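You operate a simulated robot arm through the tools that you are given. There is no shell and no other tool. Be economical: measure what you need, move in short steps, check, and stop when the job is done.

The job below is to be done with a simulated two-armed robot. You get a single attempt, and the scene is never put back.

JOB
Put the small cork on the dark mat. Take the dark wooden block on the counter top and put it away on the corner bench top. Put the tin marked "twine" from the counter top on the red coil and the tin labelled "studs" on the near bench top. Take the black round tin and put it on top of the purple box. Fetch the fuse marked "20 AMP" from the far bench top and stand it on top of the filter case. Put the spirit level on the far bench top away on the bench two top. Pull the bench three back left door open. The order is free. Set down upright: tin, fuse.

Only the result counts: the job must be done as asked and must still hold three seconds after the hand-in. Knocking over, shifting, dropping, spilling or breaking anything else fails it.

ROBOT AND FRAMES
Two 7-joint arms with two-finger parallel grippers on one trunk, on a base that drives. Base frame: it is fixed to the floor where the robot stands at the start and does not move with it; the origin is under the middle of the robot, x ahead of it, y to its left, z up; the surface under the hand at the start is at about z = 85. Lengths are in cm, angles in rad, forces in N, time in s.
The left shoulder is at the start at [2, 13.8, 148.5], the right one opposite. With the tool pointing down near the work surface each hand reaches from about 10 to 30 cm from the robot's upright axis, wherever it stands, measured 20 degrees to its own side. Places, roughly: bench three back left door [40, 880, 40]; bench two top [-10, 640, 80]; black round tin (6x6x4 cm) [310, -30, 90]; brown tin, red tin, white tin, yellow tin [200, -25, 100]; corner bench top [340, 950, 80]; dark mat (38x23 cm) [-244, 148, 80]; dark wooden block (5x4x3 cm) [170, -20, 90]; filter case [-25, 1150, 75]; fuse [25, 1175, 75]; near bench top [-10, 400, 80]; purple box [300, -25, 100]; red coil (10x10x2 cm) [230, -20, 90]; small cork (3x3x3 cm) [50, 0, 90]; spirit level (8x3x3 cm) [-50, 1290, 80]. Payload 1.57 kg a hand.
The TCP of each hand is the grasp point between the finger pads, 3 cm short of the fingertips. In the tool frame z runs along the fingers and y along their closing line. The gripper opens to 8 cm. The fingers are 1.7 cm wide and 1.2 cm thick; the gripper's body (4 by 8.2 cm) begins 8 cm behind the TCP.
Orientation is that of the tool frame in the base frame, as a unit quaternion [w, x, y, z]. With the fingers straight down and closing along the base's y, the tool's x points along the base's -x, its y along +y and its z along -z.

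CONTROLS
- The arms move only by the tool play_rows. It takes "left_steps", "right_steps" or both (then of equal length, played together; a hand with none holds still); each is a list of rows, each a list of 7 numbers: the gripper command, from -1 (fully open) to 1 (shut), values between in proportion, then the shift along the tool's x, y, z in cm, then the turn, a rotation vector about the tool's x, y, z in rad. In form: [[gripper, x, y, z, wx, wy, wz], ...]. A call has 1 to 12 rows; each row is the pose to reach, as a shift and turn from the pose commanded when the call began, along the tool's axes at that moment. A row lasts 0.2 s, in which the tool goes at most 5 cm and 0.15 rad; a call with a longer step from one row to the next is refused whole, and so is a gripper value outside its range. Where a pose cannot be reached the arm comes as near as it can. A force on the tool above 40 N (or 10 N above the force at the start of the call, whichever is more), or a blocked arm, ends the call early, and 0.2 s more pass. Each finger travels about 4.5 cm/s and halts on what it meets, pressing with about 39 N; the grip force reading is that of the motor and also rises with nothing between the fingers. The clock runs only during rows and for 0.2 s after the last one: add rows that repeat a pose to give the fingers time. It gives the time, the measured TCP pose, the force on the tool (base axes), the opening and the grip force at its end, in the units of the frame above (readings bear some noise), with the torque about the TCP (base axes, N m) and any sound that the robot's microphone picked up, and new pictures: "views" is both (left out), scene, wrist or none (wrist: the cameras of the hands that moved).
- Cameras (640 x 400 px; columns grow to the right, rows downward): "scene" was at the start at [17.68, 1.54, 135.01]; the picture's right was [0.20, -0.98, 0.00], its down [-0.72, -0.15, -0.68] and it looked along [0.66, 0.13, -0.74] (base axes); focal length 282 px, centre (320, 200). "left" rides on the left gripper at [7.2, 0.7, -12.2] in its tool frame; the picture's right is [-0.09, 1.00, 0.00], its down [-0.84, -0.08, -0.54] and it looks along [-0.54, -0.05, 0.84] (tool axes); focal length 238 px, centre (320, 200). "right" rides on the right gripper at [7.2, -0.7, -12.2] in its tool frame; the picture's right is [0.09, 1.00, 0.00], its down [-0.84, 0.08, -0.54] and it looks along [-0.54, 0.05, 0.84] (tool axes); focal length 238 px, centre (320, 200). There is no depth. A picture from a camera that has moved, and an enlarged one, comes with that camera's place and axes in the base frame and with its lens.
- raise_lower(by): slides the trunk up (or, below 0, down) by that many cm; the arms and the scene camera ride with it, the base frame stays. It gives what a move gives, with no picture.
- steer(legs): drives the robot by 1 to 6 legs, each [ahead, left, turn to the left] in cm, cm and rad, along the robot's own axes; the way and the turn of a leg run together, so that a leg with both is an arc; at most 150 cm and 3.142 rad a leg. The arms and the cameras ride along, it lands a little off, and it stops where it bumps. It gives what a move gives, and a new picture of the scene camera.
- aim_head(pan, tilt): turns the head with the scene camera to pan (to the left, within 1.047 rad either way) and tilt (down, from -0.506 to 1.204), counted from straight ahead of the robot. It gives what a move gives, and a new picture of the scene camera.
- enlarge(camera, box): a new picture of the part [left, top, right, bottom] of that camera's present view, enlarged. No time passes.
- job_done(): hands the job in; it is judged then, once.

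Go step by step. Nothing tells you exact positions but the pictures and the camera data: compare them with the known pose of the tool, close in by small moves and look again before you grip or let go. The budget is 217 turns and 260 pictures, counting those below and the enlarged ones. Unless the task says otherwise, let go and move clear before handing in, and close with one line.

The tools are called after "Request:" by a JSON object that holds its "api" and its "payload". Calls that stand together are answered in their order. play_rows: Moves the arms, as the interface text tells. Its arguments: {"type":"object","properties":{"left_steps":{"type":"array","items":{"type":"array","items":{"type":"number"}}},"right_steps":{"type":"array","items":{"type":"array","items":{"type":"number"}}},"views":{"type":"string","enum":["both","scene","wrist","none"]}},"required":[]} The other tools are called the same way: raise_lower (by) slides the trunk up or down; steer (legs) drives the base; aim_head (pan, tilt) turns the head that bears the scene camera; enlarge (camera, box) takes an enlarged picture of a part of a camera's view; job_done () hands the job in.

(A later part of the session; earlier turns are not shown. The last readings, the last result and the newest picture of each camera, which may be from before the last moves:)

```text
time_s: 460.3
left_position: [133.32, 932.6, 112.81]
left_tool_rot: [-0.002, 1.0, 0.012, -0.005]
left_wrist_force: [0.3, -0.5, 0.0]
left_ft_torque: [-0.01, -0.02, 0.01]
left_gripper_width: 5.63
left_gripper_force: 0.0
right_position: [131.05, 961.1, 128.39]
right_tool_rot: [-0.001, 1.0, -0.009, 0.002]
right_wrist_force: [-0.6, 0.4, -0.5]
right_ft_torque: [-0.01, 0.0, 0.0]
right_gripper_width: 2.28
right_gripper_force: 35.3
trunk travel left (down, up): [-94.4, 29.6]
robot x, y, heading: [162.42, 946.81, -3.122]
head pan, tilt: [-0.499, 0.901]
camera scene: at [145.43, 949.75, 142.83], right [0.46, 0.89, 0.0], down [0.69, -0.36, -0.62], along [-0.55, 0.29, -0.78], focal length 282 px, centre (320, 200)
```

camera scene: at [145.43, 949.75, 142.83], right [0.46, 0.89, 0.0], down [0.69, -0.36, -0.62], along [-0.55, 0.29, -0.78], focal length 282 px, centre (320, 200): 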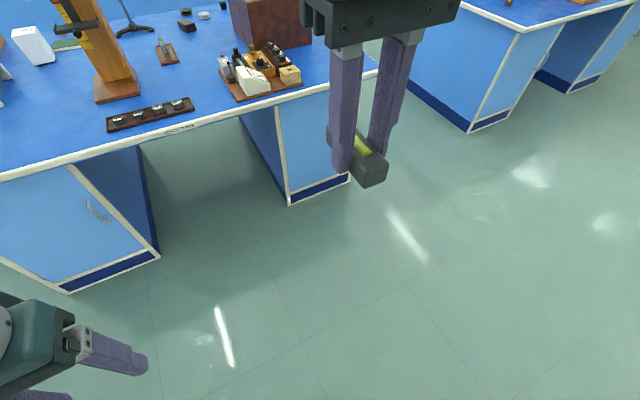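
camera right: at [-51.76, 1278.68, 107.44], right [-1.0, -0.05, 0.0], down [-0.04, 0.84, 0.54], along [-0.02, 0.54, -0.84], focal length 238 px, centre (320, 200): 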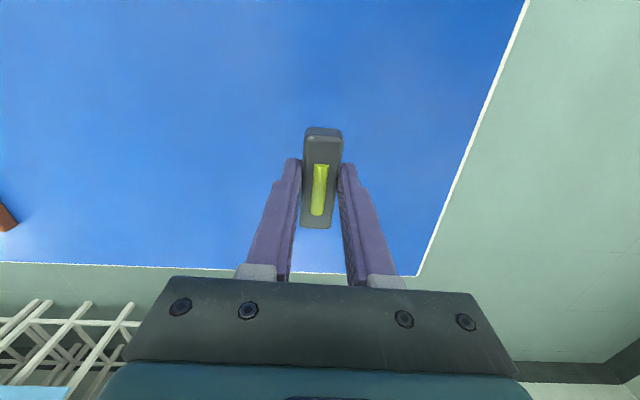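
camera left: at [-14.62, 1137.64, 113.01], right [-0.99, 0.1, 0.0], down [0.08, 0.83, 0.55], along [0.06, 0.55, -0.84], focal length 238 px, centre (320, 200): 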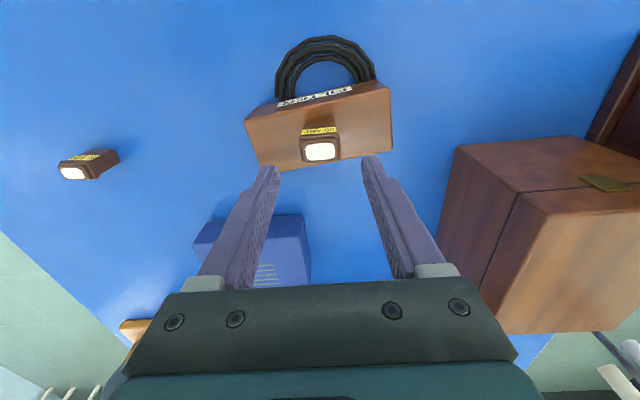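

I can see bench three's door with its handle at about [47,903,54] for later. I continue to bench two to put down the level.

Request:
{"api": "steer", "payload": {"legs": [[0, 0, -0.02], [0, 140, 0], [0, 140, 0], [30, 0, 0]]}}

Request:
{"api": "aim_head", "payload": {"pan": 0, "tilt": 0.65}}

```text
time_s: 475.8
left_position: [105.34, 651.97, 112.89]
left_tool_rot: [-0.002, 1.0, 0.011, -0.005]
left_wrist_force: [0.8, -0.3, 0.2]
left_ft_torque: [0.01, -0.02, -0.02]
left_gripper_width: 5.6
left_gripper_force: 0.2
right_position: [103.37, 680.36, 128.37]
right_tool_rot: [-0.001, 1.0, -0.01, 0.003]
right_wrist_force: [-0.2, 1.1, -0.4]
right_ft_torque: [0.0, 0.02, -0.03]
right_gripper_width: 2.28
right_gripper_force: 36.0
trunk travel left (down, up): [-94.4, 29.6]
robot x, y, heading: [134.28, 665.61, -3.13]
head pan, tilt: [-0.499, 0.901]
camera scene: at [117.54, 669.06, 142.83], right [0.47, 0.89, 0.0], down [0.69, -0.36, -0.62], along [-0.55, 0.29, -0.78], focal length 282 px, centre (320, 200)
```

scene: 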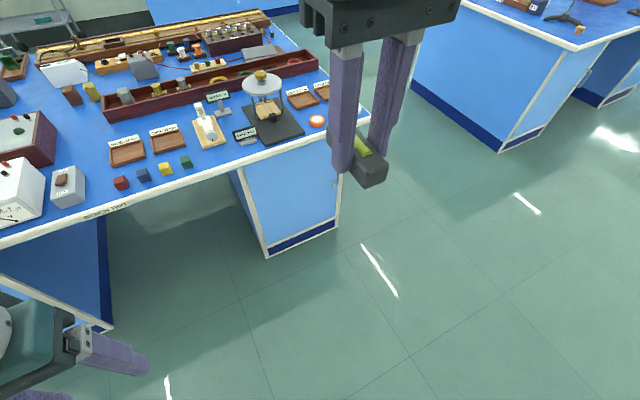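

```text
time_s: 476.8
left_position: [105.4, 651.93, 112.88]
left_tool_rot: [-0.002, 1.0, 0.01, -0.006]
left_wrist_force: [-0.1, -0.4, 0.1]
left_ft_torque: [-0.01, -0.01, 0.04]
left_gripper_width: 5.6
left_gripper_force: 0.1
right_position: [103.18, 680.46, 128.32]
right_tool_rot: [-0.002, 1.0, -0.01, 0.002]
right_wrist_force: [0.6, -0.4, -0.9]
right_ft_torque: [-0.03, 0.0, 0.04]
right_gripper_width: 2.29
right_gripper_force: 36.0
trunk travel left (down, up): [-94.4, 29.6]
robot x, y, heading: [134.42, 665.46, -3.125]
head pan, tilt: [0.0, 0.649]
camera scene: at [115.54, 665.42, 144.87], right [-0.01, 1.0, 0.0], down [0.6, 0.01, -0.8], along [-0.8, -0.01, -0.6], focal length 282 px, centre (320, 200)
```

scene: 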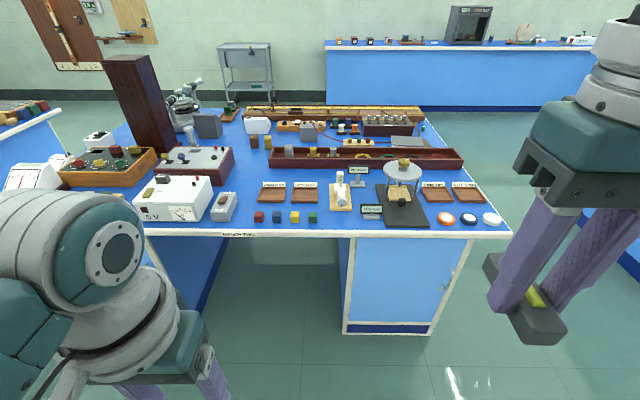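

Free patch near the front edge of bench two between the coloured cubes and the balance (about x 36–45, y 665–679). I turn the right wrist 90° so the level lies along the edge.

Request:
{"api": "play_rows", "payload": {"right_steps": [[1, 0, 0, 0, 0, 0, 0.15], [1, 0, 0, 0, 0, 0, 0.3], [1, 0, 0, 0, 0, 0, 0.45], [1, 0, 0, 0, 0, 0, 0.6], [1, 0, 0, 0, 0, 0, 0.75], [1, 0, 0, 0, 0, 0, 0.9], [1, 0, 0, 0, 0, 0, 1.05], [1, 0, 0, 0, 0, 0, 1.2], [1, 0, 0, 0, 0, 0, 1.35], [1, 0, 0, 0, 0, 0, 1.48], [1, 0, 0, 0, 0, 0, 1.57]], "views": "scene"}}

Request:
{"api": "enlarge", "payload": {"camera": "scene", "box": [240, 160, 440, 240]}}

```text
time_s: 479.2
left_position: [105.46, 651.96, 112.91]
left_tool_rot: [-0.001, 1.0, 0.011, -0.005]
left_wrist_force: [0.7, 0.4, 0.3]
left_ft_torque: [0.04, 0.0, 0.0]
left_gripper_width: 5.6
left_gripper_force: 0.0
right_position: [103.35, 680.49, 128.33]
right_tool_rot: [0.003, -0.7, 0.714, -0.001]
right_wrist_force: [-0.4, -0.3, 0.0]
right_ft_torque: [0.01, -0.02, 0.01]
right_gripper_width: 2.27
right_gripper_force: 35.4
trunk travel left (down, up): [-94.4, 29.6]
robot x, y, heading: [134.26, 665.72, -3.129]
head pan, tilt: [0.0, 0.649]
camera scene: at [115.54, 665.41, 144.88], right [-0.01, 1.0, 0.0], down [0.6, 0.01, -0.8], along [-0.8, -0.01, -0.6], focal length 282 px, centre (320, 200)
```

scene: 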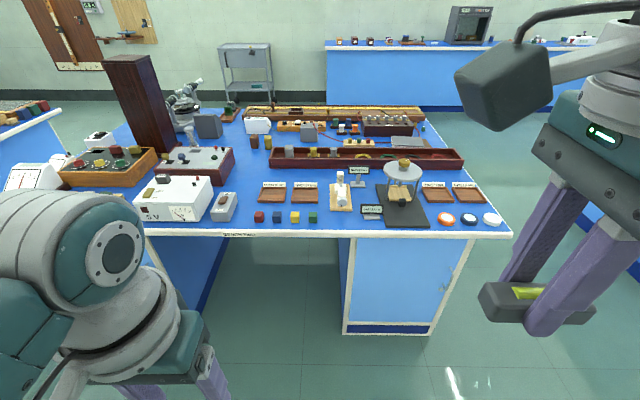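

```text
3.20 times, centred on (340, 200) of scene
camera zoom: at [115.54, 665.41, 144.88], right [-0.01, 1.0, 0.0], down [0.6, 0.01, -0.8], along [-0.8, -0.01, -0.6], focal length 902 px, centre (256, 200)
```

zoom: 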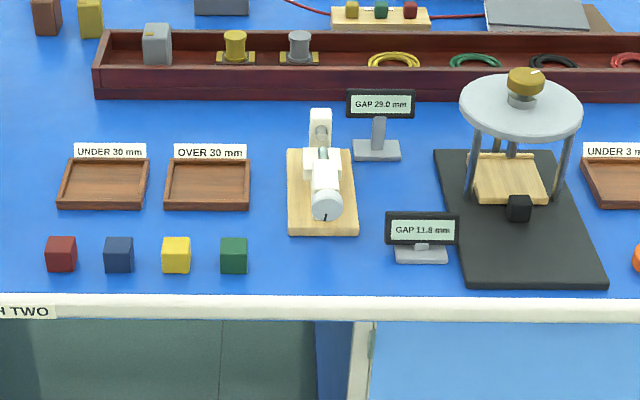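

The wrist turns fine. Target centre [40.9,671.4]; I drive in, lower the trunk and bring the hand down partway.

Request:
{"api": "steer", "payload": {"legs": [[0, 9.5, 0.014], [62, 0, 0]]}}

Request:
{"api": "raise_lower", "payload": {"by": -19}}

Request:
{"api": "play_rows", "payload": {"right_steps": [[1, 0, 0, 4, 0, 0, 0], [1, 0, 0, 8, 0, 0, 0], [1, 0, 0, 12, 0, 0, 0], [1, 0, 0, 16, 0, 0, 0], [1, 0, 0, 16, 0, 0, 0]], "views": "both"}}

```text
time_s: 483.4
left_position: [44.08, 640.09, 112.91]
left_tool_rot: [-0.002, 1.0, 0.018, -0.005]
left_wrist_force: [0.2, -0.5, 0.2]
left_ft_torque: [0.0, -0.02, 0.0]
left_gripper_width: 5.58
left_gripper_force: 0.1
right_position: [41.48, 668.44, 128.31]
right_tool_rot: [0.003, -0.706, 0.708, -0.001]
right_wrist_force: [0.1, -0.9, -0.3]
right_ft_torque: [0.0, -0.01, 0.0]
right_gripper_width: 2.3
right_gripper_force: 35.7
trunk travel left (down, up): [-94.4, 29.6]
robot x, y, heading: [73.02, 654.19, -3.113]
head pan, tilt: [0.0, 0.649]
camera scene: at [54.04, 653.61, 144.88], right [-0.03, 1.0, 0.0], down [0.6, 0.02, -0.8], along [-0.8, -0.02, -0.6], focal length 282 px, centre (320, 200)
```

scene: 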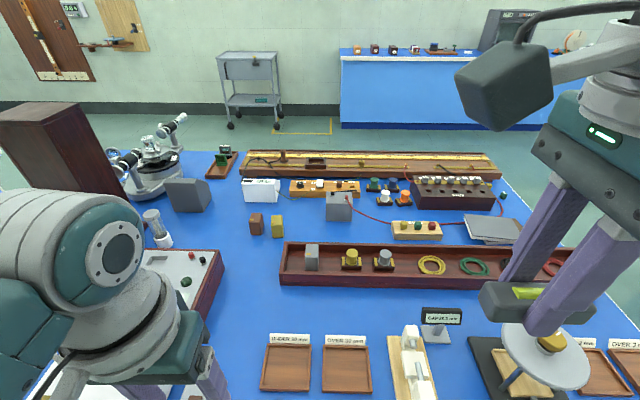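

```text
time_s: 485.5
left_position: [44.06, 639.91, 93.94]
left_tool_rot: [0.0, 1.0, 0.017, -0.005]
left_wrist_force: [-0.6, 0.1, 1.1]
left_ft_torque: [0.0, 0.0, 0.01]
left_gripper_width: 5.63
left_gripper_force: 0.0
right_position: [41.52, 668.43, 109.26]
right_tool_rot: [0.003, -0.706, 0.708, -0.001]
right_wrist_force: [0.2, 0.2, 0.1]
right_ft_torque: [-0.01, -0.01, -0.02]
right_gripper_width: 2.28
right_gripper_force: 35.4
trunk travel left (down, up): [-75.4, 48.6]
robot x, y, heading: [72.47, 654.64, -3.108]
head pan, tilt: [0.0, 0.649]
```

```text
time_s: 486.7
left_position: [44.17, 639.98, 93.92]
left_tool_rot: [-0.001, 1.0, 0.017, -0.006]
left_wrist_force: [-0.5, 0.1, -0.5]
left_ft_torque: [0.03, 0.04, 0.02]
left_gripper_width: 5.59
left_gripper_force: 0.2
right_position: [41.64, 668.52, 93.5]
right_tool_rot: [0.003, -0.706, 0.708, 0.0]
right_wrist_force: [-0.9, 0.4, -0.5]
right_ft_torque: [-0.01, 0.01, 0.01]
right_gripper_width: 2.28
right_gripper_force: 35.4
trunk travel left (down, up): [-75.4, 48.6]
robot x, y, heading: [72.6, 654.52, -3.114]
head pan, tilt: [0.0, 0.649]
camera scene: at [54.04, 653.61, 125.88], right [-0.03, 1.0, 0.0], down [0.6, 0.02, -0.8], along [-0.8, -0.02, -0.6], focal length 282 px, centre (320, 200)
camera right: at [42.17, 661.27, 105.57], right [-1.0, -0.09, -0.01], down [-0.08, 0.84, 0.54], along [-0.04, 0.54, -0.84], focal length 238 px, centre (320, 200)
```

scene: 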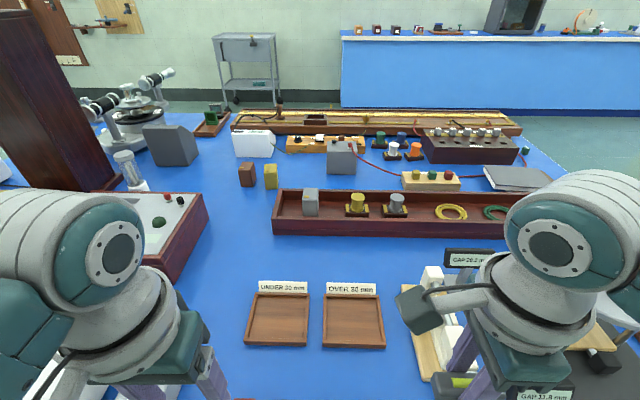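
right: 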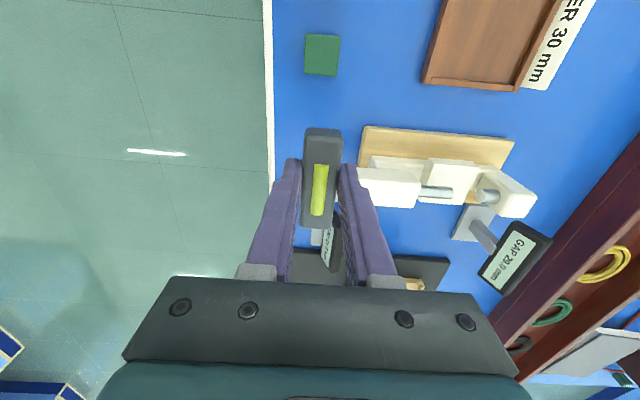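

Clear patch confirmed. I shift to [42.6,670.8] and lower to contact.

Request:
{"api": "play_rows", "payload": {"right_steps": [[1, -2.3, -1.0, 0, 0, 0, 0], [1, -2.3, -1.0, 4, 0, 0, 0], [1, -2.3, -1.0, 8, 0, 0, 0], [1, -2.3, -1.0, 9.4, 0, 0, 0], [1, -2.3, -1.0, 9.7, 0, 0, 0], [1, -2.3, -1.0, 10, 0, 0, 0], [1, -2.3, -1.0, 10.3, 0, 0, 0], [1, -2.3, -1.0, 10.6, 0, 0, 0]], "views": "wrist"}}

```text
time_s: 487.5
left_position: [44.07, 639.85, 93.93]
left_tool_rot: [-0.001, 1.0, 0.019, -0.005]
left_wrist_force: [1.2, 0.1, 0.1]
left_ft_torque: [-0.02, -0.02, 0.0]
left_gripper_width: 5.59
left_gripper_force: 0.0
right_position: [42.5, 670.01, 86.97]
right_tool_rot: [-0.002, -0.705, 0.709, -0.01]
right_wrist_force: [2.6, -4.8, 3.7]
right_ft_torque: [0.08, 0.12, 0.08]
right_gripper_width: 2.3
right_gripper_force: 35.0
trunk travel left (down, up): [-75.4, 48.6]
robot x, y, heading: [72.83, 654.7, -3.116]
head pan, tilt: [0.0, 0.649]
stopped in row 3 (right hand): the force on the tool passed its limit at 152 N (the readings are from after the stop); the commanded pose is now the measured one
camera right: at [42.98, 662.94, 99.19], right [-1.0, -0.09, -0.01], down [-0.08, 0.85, 0.53], along [-0.04, 0.52, -0.85], focal length 238 px, centre (320, 200)
```

right: 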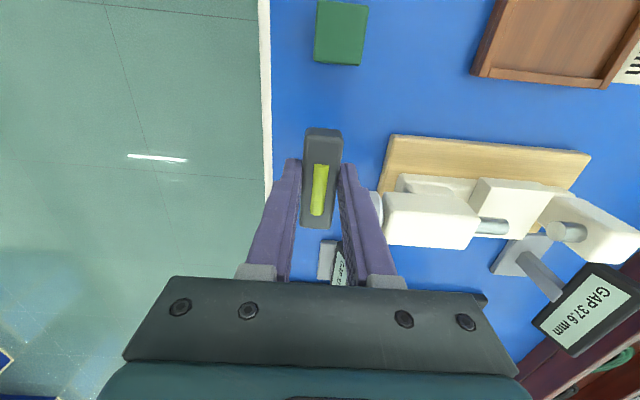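

I touched the micrometer's spindle beside the patch (its display now reads 37.6). I lift straight up and look at what changed.

Request:
{"api": "play_rows", "payload": {"right_steps": [[1, 0, -0.5, -3, 0, 0, 0], [1, 0, -1, -7, 0, 0, 0], [1, 0, -1, -11, 0, 0, 0], [1, 0, -1, -14, 0, 0, 0]], "views": "wrist"}}

Request:
{"api": "aim_head", "payload": {"pan": 0, "tilt": 0.9}}

```text
time_s: 488.5
left_position: [44.08, 640.01, 93.94]
left_tool_rot: [-0.002, 1.0, 0.018, -0.005]
left_wrist_force: [-0.8, 0.0, 0.3]
left_ft_torque: [-0.03, -0.01, 0.0]
left_gripper_width: 5.6
left_gripper_force: 0.0
right_position: [43.42, 670.61, 101.14]
right_tool_rot: [-0.001, -0.706, 0.708, -0.008]
right_wrist_force: [1.3, -0.2, -0.5]
right_ft_torque: [-0.02, 0.03, 0.03]
right_gripper_width: 2.27
right_gripper_force: 35.5
trunk travel left (down, up): [-75.4, 48.6]
robot x, y, heading: [72.67, 654.22, -3.111]
head pan, tilt: [0.0, 0.649]
camera right: at [43.93, 663.52, 113.35], right [-1.0, -0.09, -0.01], down [-0.08, 0.84, 0.53], along [-0.04, 0.53, -0.85], focal length 238 px, centre (320, 200)
```

right: 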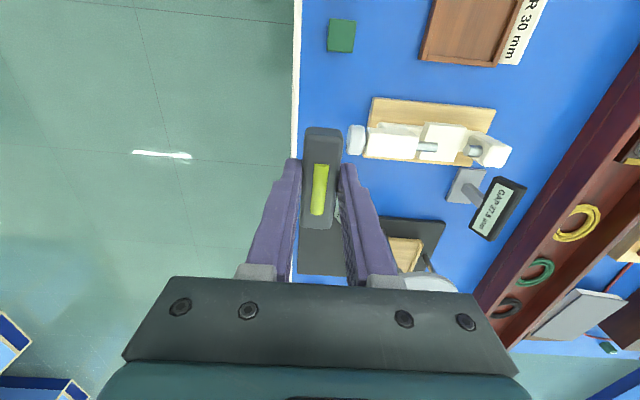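

```text
time_s: 489.2
left_position: [44.04, 639.94, 93.91]
left_tool_rot: [0.0, 1.0, 0.017, -0.005]
left_wrist_force: [-0.3, 0.2, -0.6]
left_ft_torque: [-0.03, 0.0, 0.0]
left_gripper_width: 5.6
left_gripper_force: 0.1
right_position: [43.31, 670.35, 101.12]
right_tool_rot: [-0.002, -0.705, 0.709, -0.009]
right_wrist_force: [-0.5, 0.7, 0.3]
right_ft_torque: [-0.02, 0.01, -0.01]
right_gripper_width: 2.28
right_gripper_force: 35.6
trunk travel left (down, up): [-75.4, 48.6]
robot x, y, heading: [73.12, 653.78, -3.117]
head pan, tilt: [0.0, 0.901]
camera scene: at [55.19, 653.64, 123.83], right [-0.03, 1.0, 0.0], down [0.78, 0.02, -0.62], along [-0.62, -0.02, -0.78], focal length 282 px, centre (320, 200)
```

scene: 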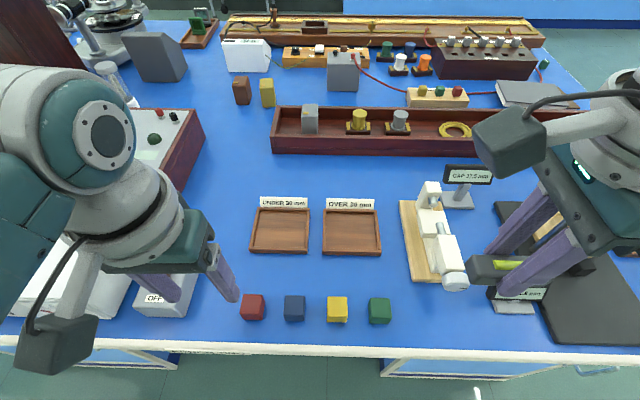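

The micrometer spindle was nudged ~0.85 cm; I'll restore it afterwards. First I place the level clear of it, at [43.2,668.4], where the fingers don't overlap the knob; go down halfway and check.

Request:
{"api": "play_rows", "payload": {"right_steps": [[1, 2.1, 0.1, 0, 0.01, 0.01, 0], [1, 2.1, 0.1, 4, 0.01, 0.01, 0], [1, 2.1, 0.1, 8, 0.01, 0.01, 0], [1, 2.1, 0.1, 11.5, 0.01, 0.01, 0], [1, 2.1, 0.1, 11.5, 0.01, 0.01, 0]], "views": "wrist"}}

```text
time_s: 490.4
left_position: [44.17, 640.09, 93.87]
left_tool_rot: [-0.001, 1.0, 0.018, -0.006]
left_wrist_force: [0.7, 0.6, -0.1]
left_ft_torque: [0.0, 0.0, 0.01]
left_gripper_width: 5.59
left_gripper_force: 0.1
right_position: [43.24, 668.17, 89.66]
right_tool_rot: [-0.002, -0.706, 0.708, -0.017]
right_wrist_force: [-0.6, -0.6, -1.5]
right_ft_torque: [-0.05, -0.04, 0.02]
right_gripper_width: 2.3
right_gripper_force: 34.7
trunk travel left (down, up): [-75.4, 48.6]
robot x, y, heading: [72.53, 654.26, -3.119]
head pan, tilt: [0.0, 0.901]
camera right: at [43.62, 661.25, 101.85], right [-1.0, -0.09, -0.02], down [-0.09, 0.85, 0.52], along [-0.03, 0.52, -0.85], focal length 238 px, centre (320, 200)
```

right: 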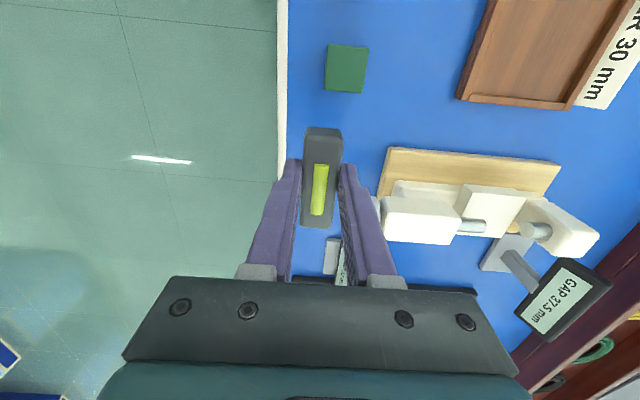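

I refine: straighten the tool, shift slightly toward the edge and away from the knob, then lower to contact.

Request:
{"api": "play_rows", "payload": {"right_steps": [[1, 0.4, -0.45, 0, -0.024, -0.024, 0], [1, 0.4, -0.45, 3, -0.024, -0.024, 0], [1, 0.4, -0.45, 5, -0.024, -0.024, 0], [1, 0.4, -0.45, 5.7, -0.024, -0.024, 0], [1, 0.4, -0.45, 6.0, -0.024, -0.024, 0], [1, 0.4, -0.45, 6.3, -0.024, -0.024, 0], [1, 0.4, -0.45, 6.6, -0.024, -0.024, 0]], "views": "wrist"}}

```text
time_s: 492.0
left_position: [44.09, 639.97, 93.92]
left_tool_rot: [-0.002, 1.0, 0.017, -0.005]
left_wrist_force: [-0.1, 0.8, 0.6]
left_ft_torque: [-0.01, 0.0, -0.03]
left_gripper_width: 5.59
left_gripper_force: 0.0
right_position: [43.75, 667.41, 83.06]
right_tool_rot: [-0.002, -0.705, 0.709, 0.001]
right_wrist_force: [8.5, -1.3, 29.8]
right_ft_torque: [-0.01, -0.3, -0.05]
right_gripper_width: 2.31
right_gripper_force: 35.3
trunk travel left (down, up): [-75.4, 48.6]
robot x, y, heading: [72.71, 654.28, -3.107]
head pan, tilt: [0.0, 0.901]
camera right: at [44.5, 660.33, 95.13], right [-1.0, -0.09, 0.0], down [-0.07, 0.84, 0.54], along [-0.05, 0.54, -0.84], focal length 238 px, centre (320, 200)
```

right: 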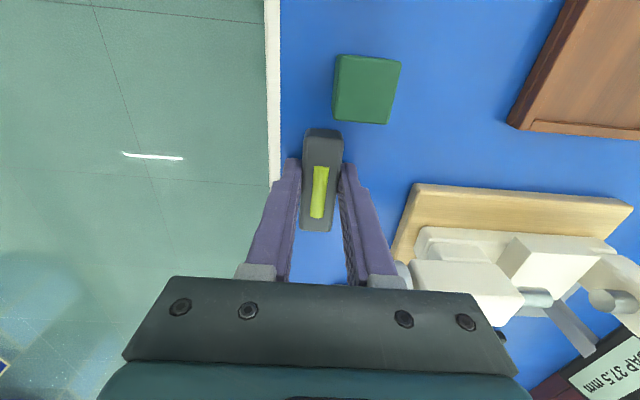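

Contact on the bench (30 N). I open just a little and lift straight up.

Request:
{"api": "play_rows", "payload": {"right_steps": [[0.3, 0, 0, -0.1, 0, 0, 0], [0.2, 0, 0, -0.1, 0, 0, 0], [0.2, 0, 0, -0.1, 0, 0, 0], [0.2, 0, 0, -2, 0, 0, 0], [0.2, 0, 0, -6, 0, 0, 0], [0.2, 0, 0, -10, 0, 0, 0], [0.2, 0, 0, -14, 0, 0, 0]], "views": "wrist"}}

```text
time_s: 493.8
left_position: [44.03, 639.97, 93.94]
left_tool_rot: [-0.001, 1.0, 0.018, -0.005]
left_wrist_force: [0.1, 0.4, -0.3]
left_ft_torque: [0.0, 0.02, 0.0]
left_gripper_width: 5.59
left_gripper_force: 0.1
right_position: [44.04, 670.82, 96.55]
right_tool_rot: [0.028, -0.706, 0.707, 0.03]
right_wrist_force: [0.3, 0.2, 0.3]
right_ft_torque: [0.01, 0.01, 0.01]
right_gripper_width: 3.19
right_gripper_force: 0.0
trunk travel left (down, up): [-75.4, 48.6]
robot x, y, heading: [72.55, 654.0, -3.11]
head pan, tilt: [0.0, 0.901]
stopped in row 7 (right hand): the arm was blocked; the commanded pose is now the measured one
camera right: at [44.67, 662.6, 108.08], right [-1.0, -0.09, 0.0], down [-0.07, 0.79, 0.61], along [-0.05, 0.61, -0.79], focal length 238 px, centre (320, 200)
```

right: 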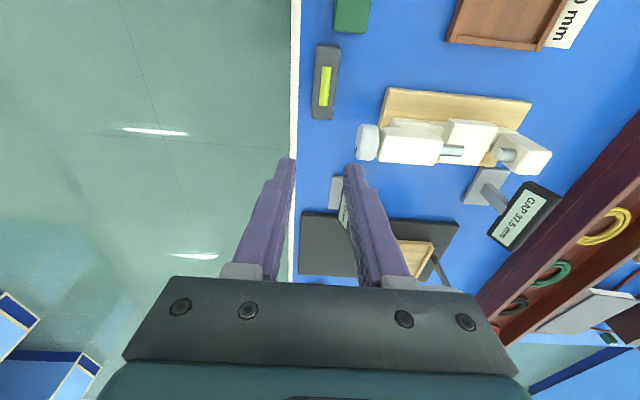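

The level lies on bench two. Now I restore the micrometer spindle: closed fingertips in front of the knob, then push it back gently while watching the display.

Request:
{"api": "play_rows", "payload": {"right_steps": [[1, -0.7, 0.5, 0, 0, 0.04, 0], [1, -1.5, 1.0, 0, 0, 0.082, 0], [1, -1.5, 1.0, 3, 0, 0.082, 0], [1, -1.5, 1.0, 6, 0, 0.082, 0], [1, -1.5, 1.0, 6, 0, 0.082, 0]], "views": "wrist"}}

```text
time_s: 495.0
left_position: [44.07, 639.97, 93.85]
left_tool_rot: [-0.001, 1.0, 0.019, -0.005]
left_wrist_force: [1.0, -0.2, 0.0]
left_ft_torque: [-0.03, 0.0, -0.01]
left_gripper_width: 5.6
left_gripper_force: 0.0
right_position: [42.95, 672.16, 90.74]
right_tool_rot: [-0.006, -0.706, 0.708, -0.004]
right_wrist_force: [-1.1, 0.3, 1.2]
right_ft_torque: [-0.02, -0.01, 0.02]
right_gripper_width: 0.02
right_gripper_force: 21.1
trunk travel left (down, up): [-75.4, 48.6]
robot x, y, heading: [73.0, 654.32, -3.11]
head pan, tilt: [0.0, 0.901]
camera right: at [43.61, 665.12, 102.92], right [-1.0, -0.09, 0.0], down [-0.08, 0.84, 0.53], along [-0.05, 0.53, -0.85], focal length 238 px, centre (320, 200)
```

right: 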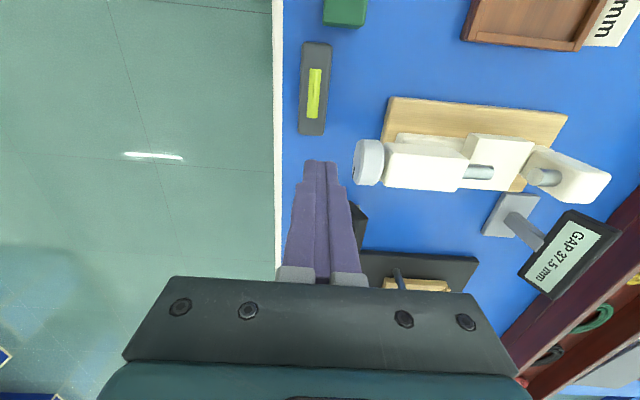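

Fingertips are in line with the knob. I descend 3.4 cm and push gently toward the bench.

Request:
{"api": "play_rows", "payload": {"right_steps": [[1, 0, 0, 1.7, 0, 0, 0], [1, 0, 0, 3.4, 0, 0, 0], [1, 0, 0.6, 3.4, 0, 0, 0], [1, 0, 1.1, 3.4, 0, 0, 0], [1, 0, 1.4, 3.4, 0, 0, 0], [1, 0, 1.6, 3.4, 0, 0, 0], [1, 0, 1.8, 3.4, 0, 0, 0]], "views": "wrist"}}

Request:
{"api": "enlarge", "payload": {"camera": "scene", "box": [400, 150, 520, 300]}}

```text
time_s: 496.6
left_position: [44.08, 640.0, 93.91]
left_tool_rot: [-0.001, 1.0, 0.017, -0.006]
left_wrist_force: [0.3, -0.4, 0.0]
left_ft_torque: [-0.01, 0.01, -0.05]
left_gripper_width: 5.6
left_gripper_force: 0.1
right_position: [41.34, 672.15, 87.18]
right_tool_rot: [-0.005, -0.706, 0.708, -0.004]
right_wrist_force: [0.3, -0.5, -1.1]
right_ft_torque: [0.0, 0.01, 0.03]
right_gripper_width: 0.0
right_gripper_force: 21.4
trunk travel left (down, up): [-75.4, 48.6]
robot x, y, heading: [72.36, 654.1, -3.116]
head pan, tilt: [0.0, 0.901]
camera right: at [41.9, 665.06, 99.49], right [-1.0, -0.09, 0.0], down [-0.08, 0.84, 0.53], along [-0.05, 0.53, -0.85], focal length 238 px, centre (320, 200)
```

right: 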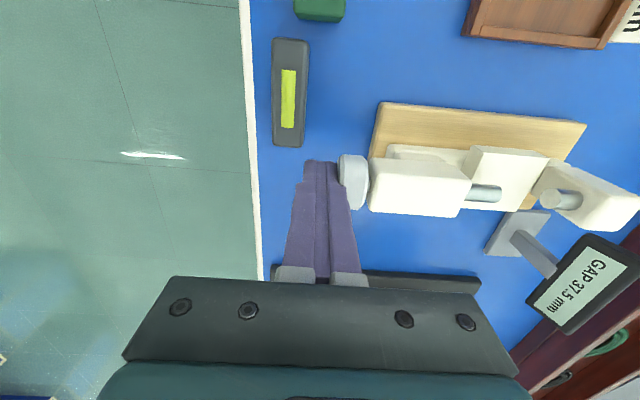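

```text
2.67 times, centred on (460, 225) of scene
camera zoom: at [55.19, 653.65, 123.83], right [-0.03, 1.0, 0.0], down [0.78, 0.02, -0.62], along [-0.62, -0.02, -0.78], focal length 752 px, centre (-53, 133)
```

zoom: 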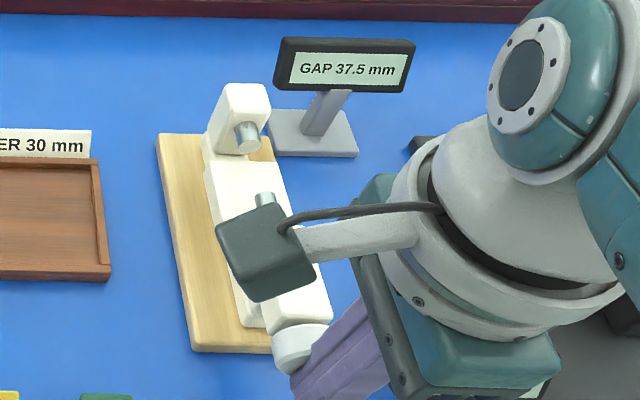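

Just touching. I push on by small steps.

Request:
{"api": "play_rows", "payload": {"right_steps": [[1, 0, 0.2, 0, 0, 0, 0], [1, 0, 0.4, 0, 0, 0, 0], [1, 0, 0.6, 0, 0, 0, 0], [1, 0, 0.75, 0, 0, 0, 0], [1, 0, 0.75, 0, 0, 0, 0]], "views": "wrist"}}

```text
time_s: 497.4
left_position: [44.44, 640.16, 93.82]
left_tool_rot: [-0.001, 1.0, 0.017, -0.004]
left_wrist_force: [-0.6, 0.0, 0.4]
left_ft_torque: [-0.03, 0.01, 0.03]
left_gripper_width: 5.61
left_gripper_force: 0.1
right_position: [41.28, 672.09, 87.15]
right_tool_rot: [0.002, 0.707, -0.707, 0.01]
right_wrist_force: [15.3, -0.8, 24.3]
right_ft_torque: [-0.09, 0.4, 0.04]
right_gripper_width: 0.0
right_gripper_force: 21.1
trunk travel left (down, up): [-75.4, 48.6]
robot x, y, heading: [72.87, 654.08, -3.111]
head pan, tilt: [0.0, 0.901]
stopped in row 3 (right hand): the force on the tool passed its limit at 43 N (the readings are from after the stop); the commanded pose is now the measured one
camera right: at [41.73, 665.09, 99.47], right [-1.0, -0.09, -0.01], down [-0.08, 0.84, 0.53], along [-0.04, 0.53, -0.85], focal length 238 px, centre (320, 200)
```

right: 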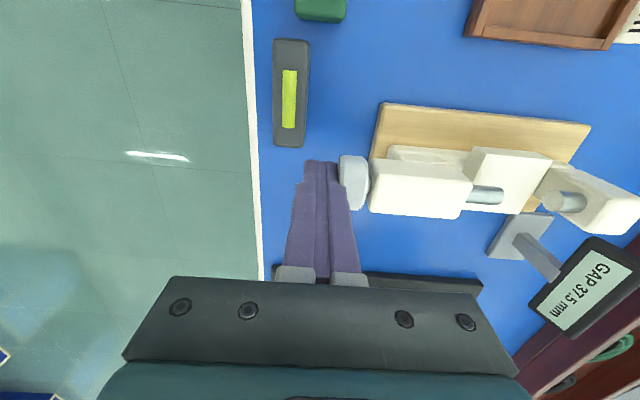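

The knob won't slide, so it is a screw that my finger rotated. I try reversing it: finger beside the knob, light sideways pressure, then stroke upward, watching the display.

Request:
{"api": "play_rows", "payload": {"right_steps": [[1, 0, -0.5, 0, 0, 0.015, 0], [1, 0, -0.5, -4.5, 0, 0.015, 0], [1, 3.0, 0.5, -4.5, 0, 0.015, 0], [1, 3.0, 0.9, -2, 0, 0.015, 0], [1, 3.0, 0.9, 0.4, 0, 0.015, 0], [1, 3.0, 0.9, 0.4, 0, 0.015, 0]], "views": "wrist"}}

```text
time_s: 498.3
left_position: [44.11, 639.99, 93.93]
left_tool_rot: [-0.001, 1.0, 0.017, -0.005]
left_wrist_force: [-0.4, 0.7, 0.7]
left_ft_torque: [0.0, -0.06, 0.01]
left_gripper_width: 5.6
left_gripper_force: 0.1
right_position: [40.11, 672.62, 90.96]
right_tool_rot: [0.021, -0.703, 0.711, 0.011]
right_wrist_force: [0.5, 0.6, 4.9]
right_ft_torque: [0.0, 0.0, -0.09]
right_gripper_width: 0.0
right_gripper_force: 21.1
trunk travel left (down, up): [-75.4, 48.6]
robot x, y, heading: [72.5, 654.16, -3.109]
head pan, tilt: [0.0, 0.901]
stopped in row 4 (right hand): the force on the tool passed its limit at 101 N (the readings are from after the stop); the commanded pose is now the measured one
camera right: at [40.54, 664.91, 102.81], right [-1.0, -0.08, -0.02], down [-0.08, 0.81, 0.58], along [-0.03, 0.58, -0.82], focal length 238 px, centre (320, 200)
```

right: 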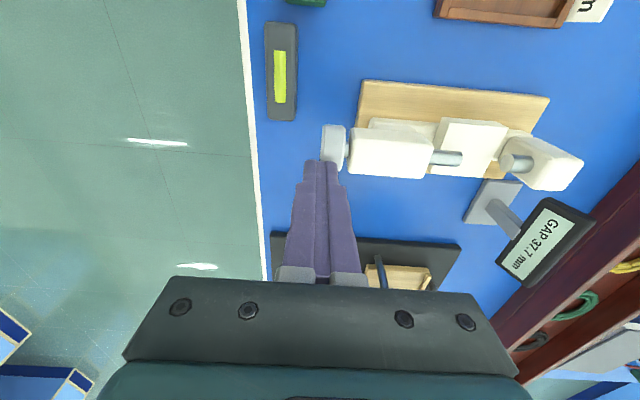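

The display reads 37.7 and the arm's rotated pose limits me here. I back the robot away, turn the wrist back to normal, and plan to grip and turn the knob properly.

Request:
{"api": "play_rows", "payload": {"right_steps": [[1, 0, -0.5, -1, 0, 0, 0], [1, 0, -1.5, -1.5, 0, 0, 0]], "views": "none"}}

Request:
{"api": "steer", "payload": {"legs": [[-14, 0, -0.03]]}}

Request:
{"api": "play_rows", "payload": {"right_steps": [[1, 0, 0, 0, 0, 0, -0.15], [1, 0, 0, 0, 0, 0, -0.3], [1, 0, 0, 0, 0, 0, -0.45], [1, 0, 0, 0, 0, 0, -0.6], [1, 0, 0, 0, 0, 0, -0.75], [1, 0, 0, 0, 0, 0, -0.9], [1, 0, 0, 0, 0, 0, -1.05], [1, 0, 0, 0, 0, 0, -1.2], [-1, 0, 0, 0, 0, 0, -1.35], [-1, 0, 0, 0, 0, 0, -1.48], [-1, 0, 0, 0, 0, 0, -1.57]], "views": "wrist"}}

```text
time_s: 499.1
left_position: [44.14, 640.01, 93.91]
left_tool_rot: [-0.001, 1.0, 0.017, -0.005]
left_wrist_force: [-0.8, 0.7, 0.3]
left_ft_torque: [-0.02, -0.01, 0.02]
left_gripper_width: 5.62
left_gripper_force: 0.0
right_position: [40.92, 675.34, 92.97]
right_tool_rot: [0.032, -0.696, 0.717, 0.031]
right_wrist_force: [0.3, 0.7, 0.5]
right_ft_torque: [0.0, -0.01, 0.0]
right_gripper_width: 0.03
right_gripper_force: 21.5
trunk travel left (down, up): [-75.4, 48.6]
robot x, y, heading: [72.93, 653.51, -3.112]
head pan, tilt: [0.0, 0.901]
stopped in row 2 (right hand): the arm was blocked; the commanded pose is now the measured one
```

```text
time_s: 500.5
left_position: [57.95, 641.07, 94.0]
left_tool_rot: [-0.001, 1.0, 0.003, -0.005]
left_wrist_force: [-1.2, 0.4, -0.3]
left_ft_torque: [0.01, 0.01, 0.01]
left_gripper_width: 5.6
left_gripper_force: 0.0
right_position: [55.66, 676.44, 92.91]
right_tool_rot: [0.033, -0.685, 0.727, 0.031]
right_wrist_force: [0.3, -1.0, -0.7]
right_ft_torque: [0.01, 0.0, 0.02]
right_gripper_width: 0.0
right_gripper_force: 21.1
trunk travel left (down, up): [-75.4, 48.6]
robot x, y, heading: [86.93, 654.5, -3.144]
head pan, tilt: [0.0, 0.901]
camera scene: at [69.35, 654.35, 123.83], right [0.0, 1.0, 0.0], down [0.78, 0.0, -0.62], along [-0.62, 0.0, -0.78], focal length 282 px, centre (320, 200)
```

scene: 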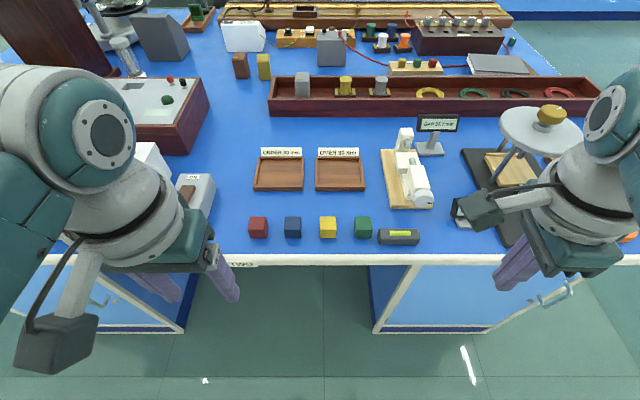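

```text
time_s: 502.9
left_position: [57.78, 641.0, 93.87]
left_tool_rot: [0.0, 1.0, 0.004, -0.006]
left_wrist_force: [-0.1, 0.5, 0.1]
left_ft_torque: [0.0, 0.02, 0.0]
left_gripper_width: 5.6
left_gripper_force: 0.1
right_position: [55.73, 676.44, 92.84]
right_tool_rot: [-0.045, 0.999, -0.029, 0.002]
right_wrist_force: [-0.1, -0.3, -0.1]
right_ft_torque: [-0.01, 0.0, 0.02]
right_gripper_width: 6.81
right_gripper_force: 0.2
trunk travel left (down, up): [-75.4, 48.6]
robot x, y, heading: [87.26, 654.46, -3.143]
head pan, tilt: [0.0, 0.901]
camera right: at [62.93, 675.63, 104.98], right [0.03, -1.0, -0.09], down [-0.84, -0.08, 0.53], along [-0.54, 0.06, -0.84], focal length 238 px, centre (320, 200)
```

right: 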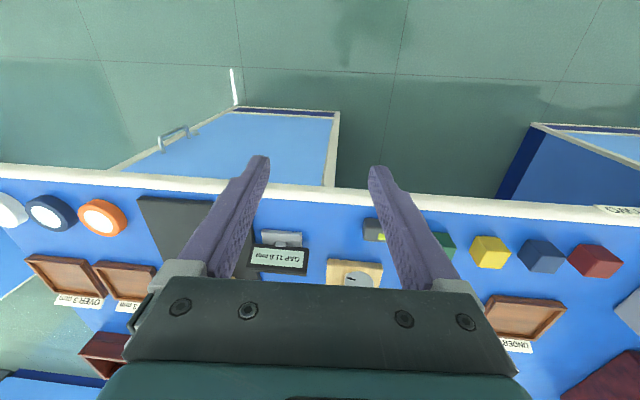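

I zoom in on the instrument to understand its knob.

Request:
{"api": "enlarge", "payload": {"camera": "scene", "box": [370, 110, 490, 250]}}

```text
2.86 times, centred on (430, 180) of scene
camera zoom: at [69.35, 654.36, 123.83], right [0.0, 1.0, 0.0], down [0.78, 0.0, -0.62], along [-0.62, 0.0, -0.78], focal length 806 px, centre (6, 257)
```

zoom: 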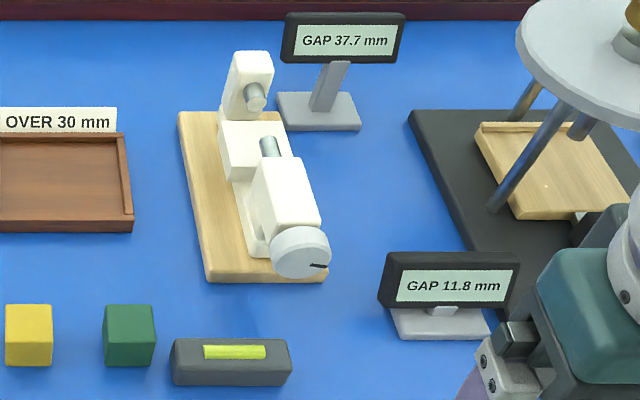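

The knob's mark has moved from 6 to 3 o'clock (≈90° for 8.7 mm), so a quarter turn clockwise should restore it. I straighten and lift the hand, then drive back in.

Request:
{"api": "play_rows", "payload": {"right_steps": [[-1, 0, 1.5, -2, -0.05, 0, -0.03], [-1, 0, 3, -4, -0.09, 0, -0.058], [-1, 0, 4.4, -5, -0.09, 0, -0.058], [-1, 0, 4.4, -5, -0.09, 0, -0.058]], "views": "none"}}

Request:
{"api": "steer", "payload": {"legs": [[15, 0, 0]]}}

Request:
{"api": "enlarge", "payload": {"camera": "right", "box": [0, 0, 640, 400]}}

```text
time_s: 503.9
left_position: [57.81, 640.98, 93.96]
left_tool_rot: [-0.001, 1.0, 0.003, -0.005]
left_wrist_force: [0.4, -0.6, 0.2]
left_ft_torque: [-0.02, 0.01, -0.01]
left_gripper_width: 5.58
left_gripper_force: 0.1
right_position: [55.51, 671.64, 97.32]
right_tool_rot: [0.001, 1.0, 0.0, 0.002]
right_wrist_force: [-0.3, 0.9, 0.7]
right_ft_torque: [-0.01, -0.01, 0.02]
right_gripper_width: 8.01
right_gripper_force: 0.0
trunk travel left (down, up): [-75.4, 48.6]
robot x, y, heading: [87.07, 654.18, -3.146]
head pan, tilt: [0.0, 0.901]
```

```text
time_s: 505.2
left_position: [42.94, 640.91, 93.86]
left_tool_rot: [-0.001, 1.0, 0.005, -0.005]
left_wrist_force: [0.0, -1.2, 0.9]
left_ft_torque: [0.0, -0.01, 0.01]
left_gripper_width: 5.6
left_gripper_force: 0.1
right_position: [40.52, 671.53, 97.35]
right_tool_rot: [0.0, 1.0, 0.001, 0.002]
right_wrist_force: [0.2, -0.3, 0.2]
right_ft_torque: [-0.02, -0.04, 0.01]
right_gripper_width: 7.98
right_gripper_force: 0.2
trunk travel left (down, up): [-75.4, 48.6]
robot x, y, heading: [71.91, 654.51, -3.133]
head pan, tilt: [0.0, 0.901]
camera scene: at [54.41, 654.26, 123.83], right [0.0, 1.0, 0.0], down [0.78, 0.0, -0.62], along [-0.62, 0.0, -0.78], focal length 282 px, centre (320, 200)
```

scene: 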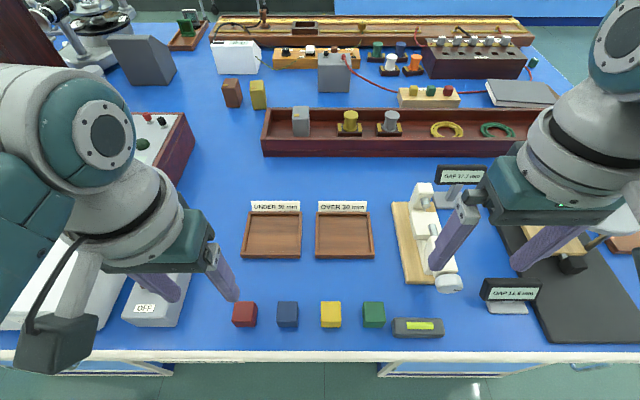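

```text
1.00 times, centred on (320, 200) of right (not enlarged: the box is as wide or as high as the picture)
camera zoom: at [47.71, 672.19, 109.48], right [0.09, -1.0, 0.0], down [-0.84, -0.08, 0.54], along [-0.54, -0.05, -0.84], focal length 238 px, centre (320, 200)
```

zoom: 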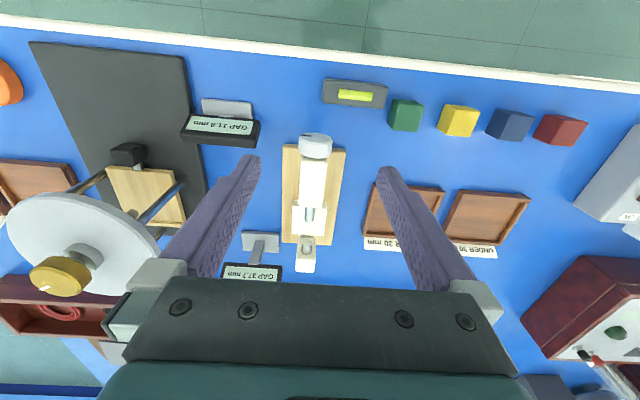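

The knob is at [39.8,671.9,86.3]. I come down around it with a small pre-roll, fingers partly open.

Request:
{"api": "play_rows", "payload": {"right_steps": [[-0.2, -0.4, -0.2, 0, 0.15, 0, 0], [-0.2, -0.7, -0.4, 1, 0.3, 0, 0], [-0.2, -0.7, -0.4, 5, 0.3, 0, 0], [-0.2, -0.7, -0.4, 8, 0.3, 0, 0], [-0.2, -0.7, -0.4, 11, 0.3, 0, 0], [-0.2, -0.7, -0.4, 11, 0.3, 0, 0]], "views": "wrist"}}

```text
time_s: 506.6
left_position: [42.92, 640.86, 93.96]
left_tool_rot: [-0.001, 1.0, 0.005, -0.005]
left_wrist_force: [-0.3, -0.1, -0.2]
left_ft_torque: [-0.02, -0.04, -0.02]
left_gripper_width: 5.59
left_gripper_force: 0.0
right_position: [39.91, 671.89, 86.35]
right_tool_rot: [-0.149, 0.989, 0.0, 0.002]
right_wrist_force: [0.2, 0.6, 0.0]
right_ft_torque: [-0.01, 0.01, -0.03]
right_gripper_width: 4.84
right_gripper_force: 0.1
trunk travel left (down, up): [-75.4, 48.6]
robot x, y, heading: [72.23, 654.46, -3.143]
head pan, tilt: [0.0, 0.901]
camera right: at [47.02, 668.99, 98.18], right [0.09, -0.95, -0.3], down [-0.84, -0.23, 0.49], along [-0.54, 0.2, -0.82], focal length 238 px, centre (320, 200)
```

right: 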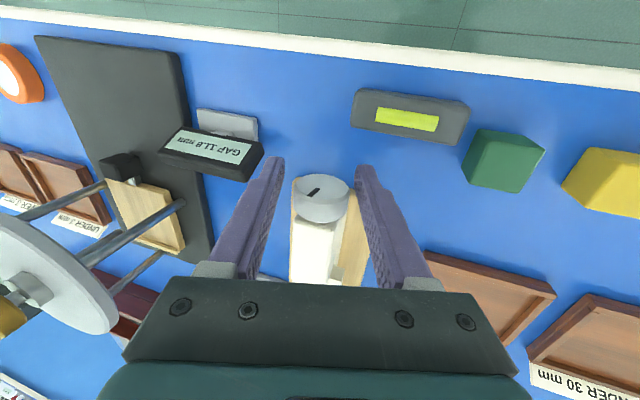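

The knob is between the fingers. I close and turn it clockwise 0.8 rad.

Request:
{"api": "play_rows", "payload": {"right_steps": [[0.6, 0, 0, 0, 0, 0, 0], [0.8, 0, 0, 0, 0, 0, 0], [0.8, 0, 0, 0, 0, 0, 0], [0.8, 0, 0, 0, -0.14, 0, 0], [0.8, 0, 0, 0, -0.28, 0, 0], [0.8, 0, 0, 0, -0.42, 0, 0], [0.8, 0, 0, 0, -0.56, 0, 0], [0.8, 0, 0, 0, -0.7, 0, 0], [0.8, 0, 0, 0, -0.8, 0, 0]], "views": "none"}}

Request:
{"api": "enlarge", "payload": {"camera": "scene", "box": [380, 150, 560, 320]}}

```text
time_s: 508.6
left_position: [42.85, 640.88, 93.86]
left_tool_rot: [-0.001, 1.0, 0.004, -0.005]
left_wrist_force: [0.5, -0.2, -0.1]
left_ft_torque: [0.0, -0.02, 0.04]
left_gripper_width: 5.59
left_gripper_force: 0.1
right_position: [39.75, 671.97, 86.4]
right_tool_rot: [0.247, 0.969, 0.0, 0.002]
right_wrist_force: [-2.8, 1.2, 2.5]
right_ft_torque: [0.01, -0.95, 0.41]
right_gripper_width: 3.34
right_gripper_force: 40.9
trunk travel left (down, up): [-75.4, 48.6]
robot x, y, heading: [71.67, 654.13, -3.135]
head pan, tilt: [0.0, 0.901]
```

```text
2.35 times, centred on (470, 235) of scene
camera zoom: at [54.36, 654.27, 123.82], right [0.0, 1.0, 0.0], down [0.78, 0.0, -0.62], along [-0.62, 0.0, -0.78], focal length 664 px, centre (-33, 118)
```

zoom: 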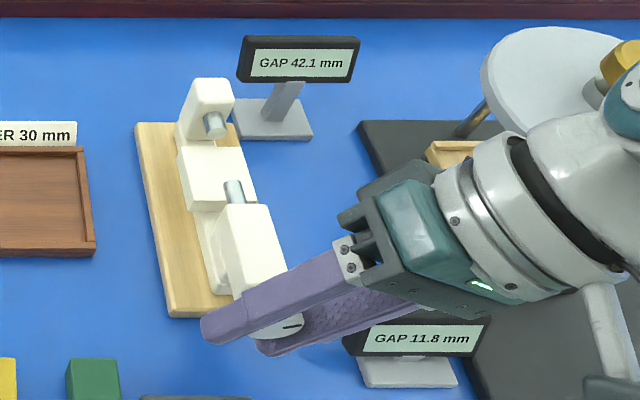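

That direction increased the gap (42.1), at about 5.5 mm per rad. I turn it back the other way by 1.0 rad.

Request:
{"api": "play_rows", "payload": {"right_steps": [[0.8, 0, 0, 0, 0.14, 0, 0], [0.8, 0, 0, 0, 0.28, 0, 0], [0.8, 0, 0, 0, 0.42, 0, 0], [0.8, 0, 0, 0, 0.56, 0, 0], [0.8, 0, 0, 0, 0.7, 0, 0], [0.8, 0, 0, 0, 0.84, 0, 0], [0.8, 0, 0, 0, 0.98, 0, 0], [0.8, 0, 0, 0, 1.04, 0, 0]], "views": "none"}}

Request:
{"api": "enlarge", "payload": {"camera": "scene", "box": [380, 150, 560, 320]}}

```text
time_s: 510.4
left_position: [42.95, 640.48, 93.98]
left_tool_rot: [0.002, 1.0, 0.005, -0.006]
left_wrist_force: [-0.3, -0.5, 0.5]
left_ft_torque: [0.01, 0.0, 0.01]
left_gripper_width: 5.59
left_gripper_force: 0.1
right_position: [40.09, 671.58, 86.72]
right_tool_rot: [-0.261, 0.965, 0.0, -0.004]
right_wrist_force: [-17.9, -11.4, -34.8]
right_ft_torque: [-0.15, 0.04, -0.03]
right_gripper_width: 3.33
right_gripper_force: 41.8
right hand out of reach, approached as far as the arm can: row 8
trunk travel left (down, up): [-75.4, 48.6]
robot x, y, heading: [71.77, 654.61, -3.136]
head pan, tilt: [0.0, 0.901]
```

```text
2.35 times, centred on (470, 235) of scene
camera zoom: at [54.27, 654.0, 123.78], right [-0.01, 1.0, 0.0], down [0.78, 0.0, -0.62], along [-0.62, -0.01, -0.78], focal length 664 px, centre (-33, 118)
```

zoom: 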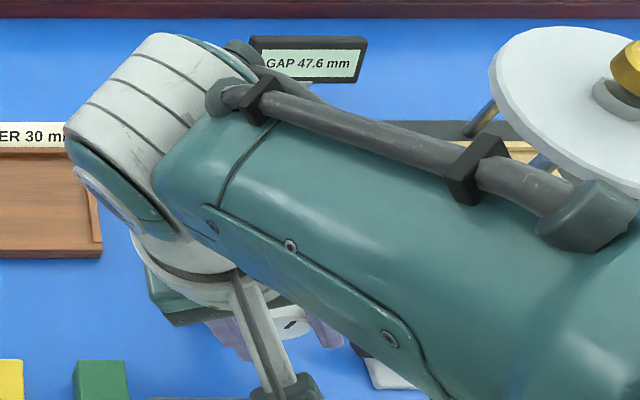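

The reading rose again (47.6), so my understanding is off. I release, straighten, lift and look at the knob itself.

Request:
{"api": "play_rows", "payload": {"right_steps": [[-0.1, 0, 0, 0, 0, 0, 0], [-0.2, 0, 0, 0, 0, 0, 0], [-0.2, 0, 0, 0, -0.14, 0, 0], [-0.2, 0, 0, 0, -0.28, 0, 0], [-0.2, 0, 0, 0, -0.42, 0, 0], [-0.2, 0, 0, 0, -0.53, 0, 0]], "views": "wrist"}}

Request:
{"api": "enlarge", "payload": {"camera": "scene", "box": [380, 150, 560, 320]}}

```text
time_s: 511.8
left_position: [42.99, 640.9, 93.96]
left_tool_rot: [-0.001, 1.0, 0.006, -0.005]
left_wrist_force: [0.0, -0.5, 0.2]
left_ft_torque: [-0.01, 0.03, -0.02]
left_gripper_width: 5.58
left_gripper_force: 0.0
right_position: [40.44, 672.27, 86.88]
right_tool_rot: [-0.005, 1.0, 0.002, 0.002]
right_wrist_force: [0.3, -0.5, 0.1]
right_ft_torque: [0.01, 0.01, 0.0]
right_gripper_width: 4.82
right_gripper_force: 0.2
trunk travel left (down, up): [-75.4, 48.6]
robot x, y, heading: [72.44, 654.49, -3.14]
head pan, tilt: [0.0, 0.901]
camera right: at [47.61, 672.88, 98.99], right [0.09, -1.0, -0.01], down [-0.84, -0.08, 0.54], along [-0.54, -0.04, -0.84], focal length 238 px, centre (320, 200)
```

right: 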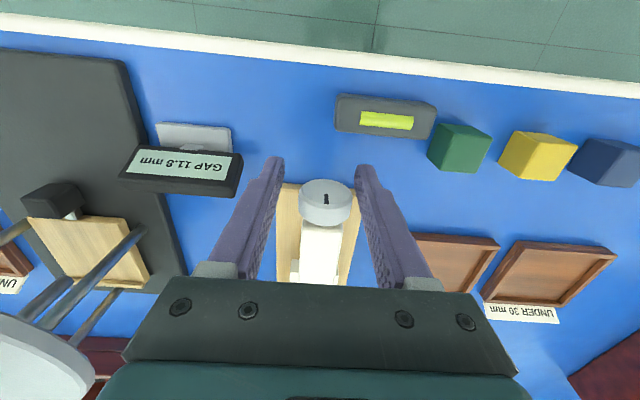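

```text
2.35 times, centred on (470, 235) of scene
camera zoom: at [54.41, 654.26, 123.83], right [0.0, 1.0, 0.0], down [0.78, 0.0, -0.62], along [-0.62, 0.0, -0.78], focal length 664 px, centre (-33, 118)
```

zoom: 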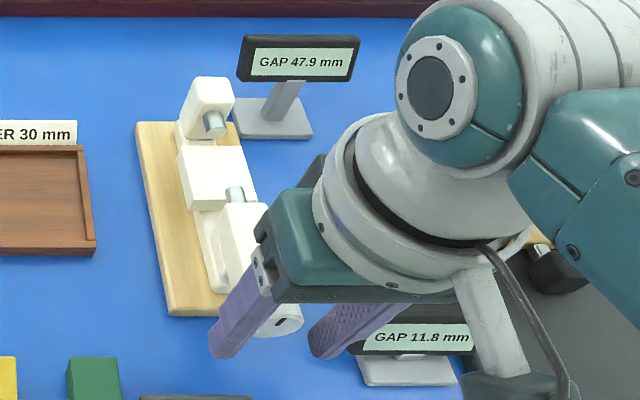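

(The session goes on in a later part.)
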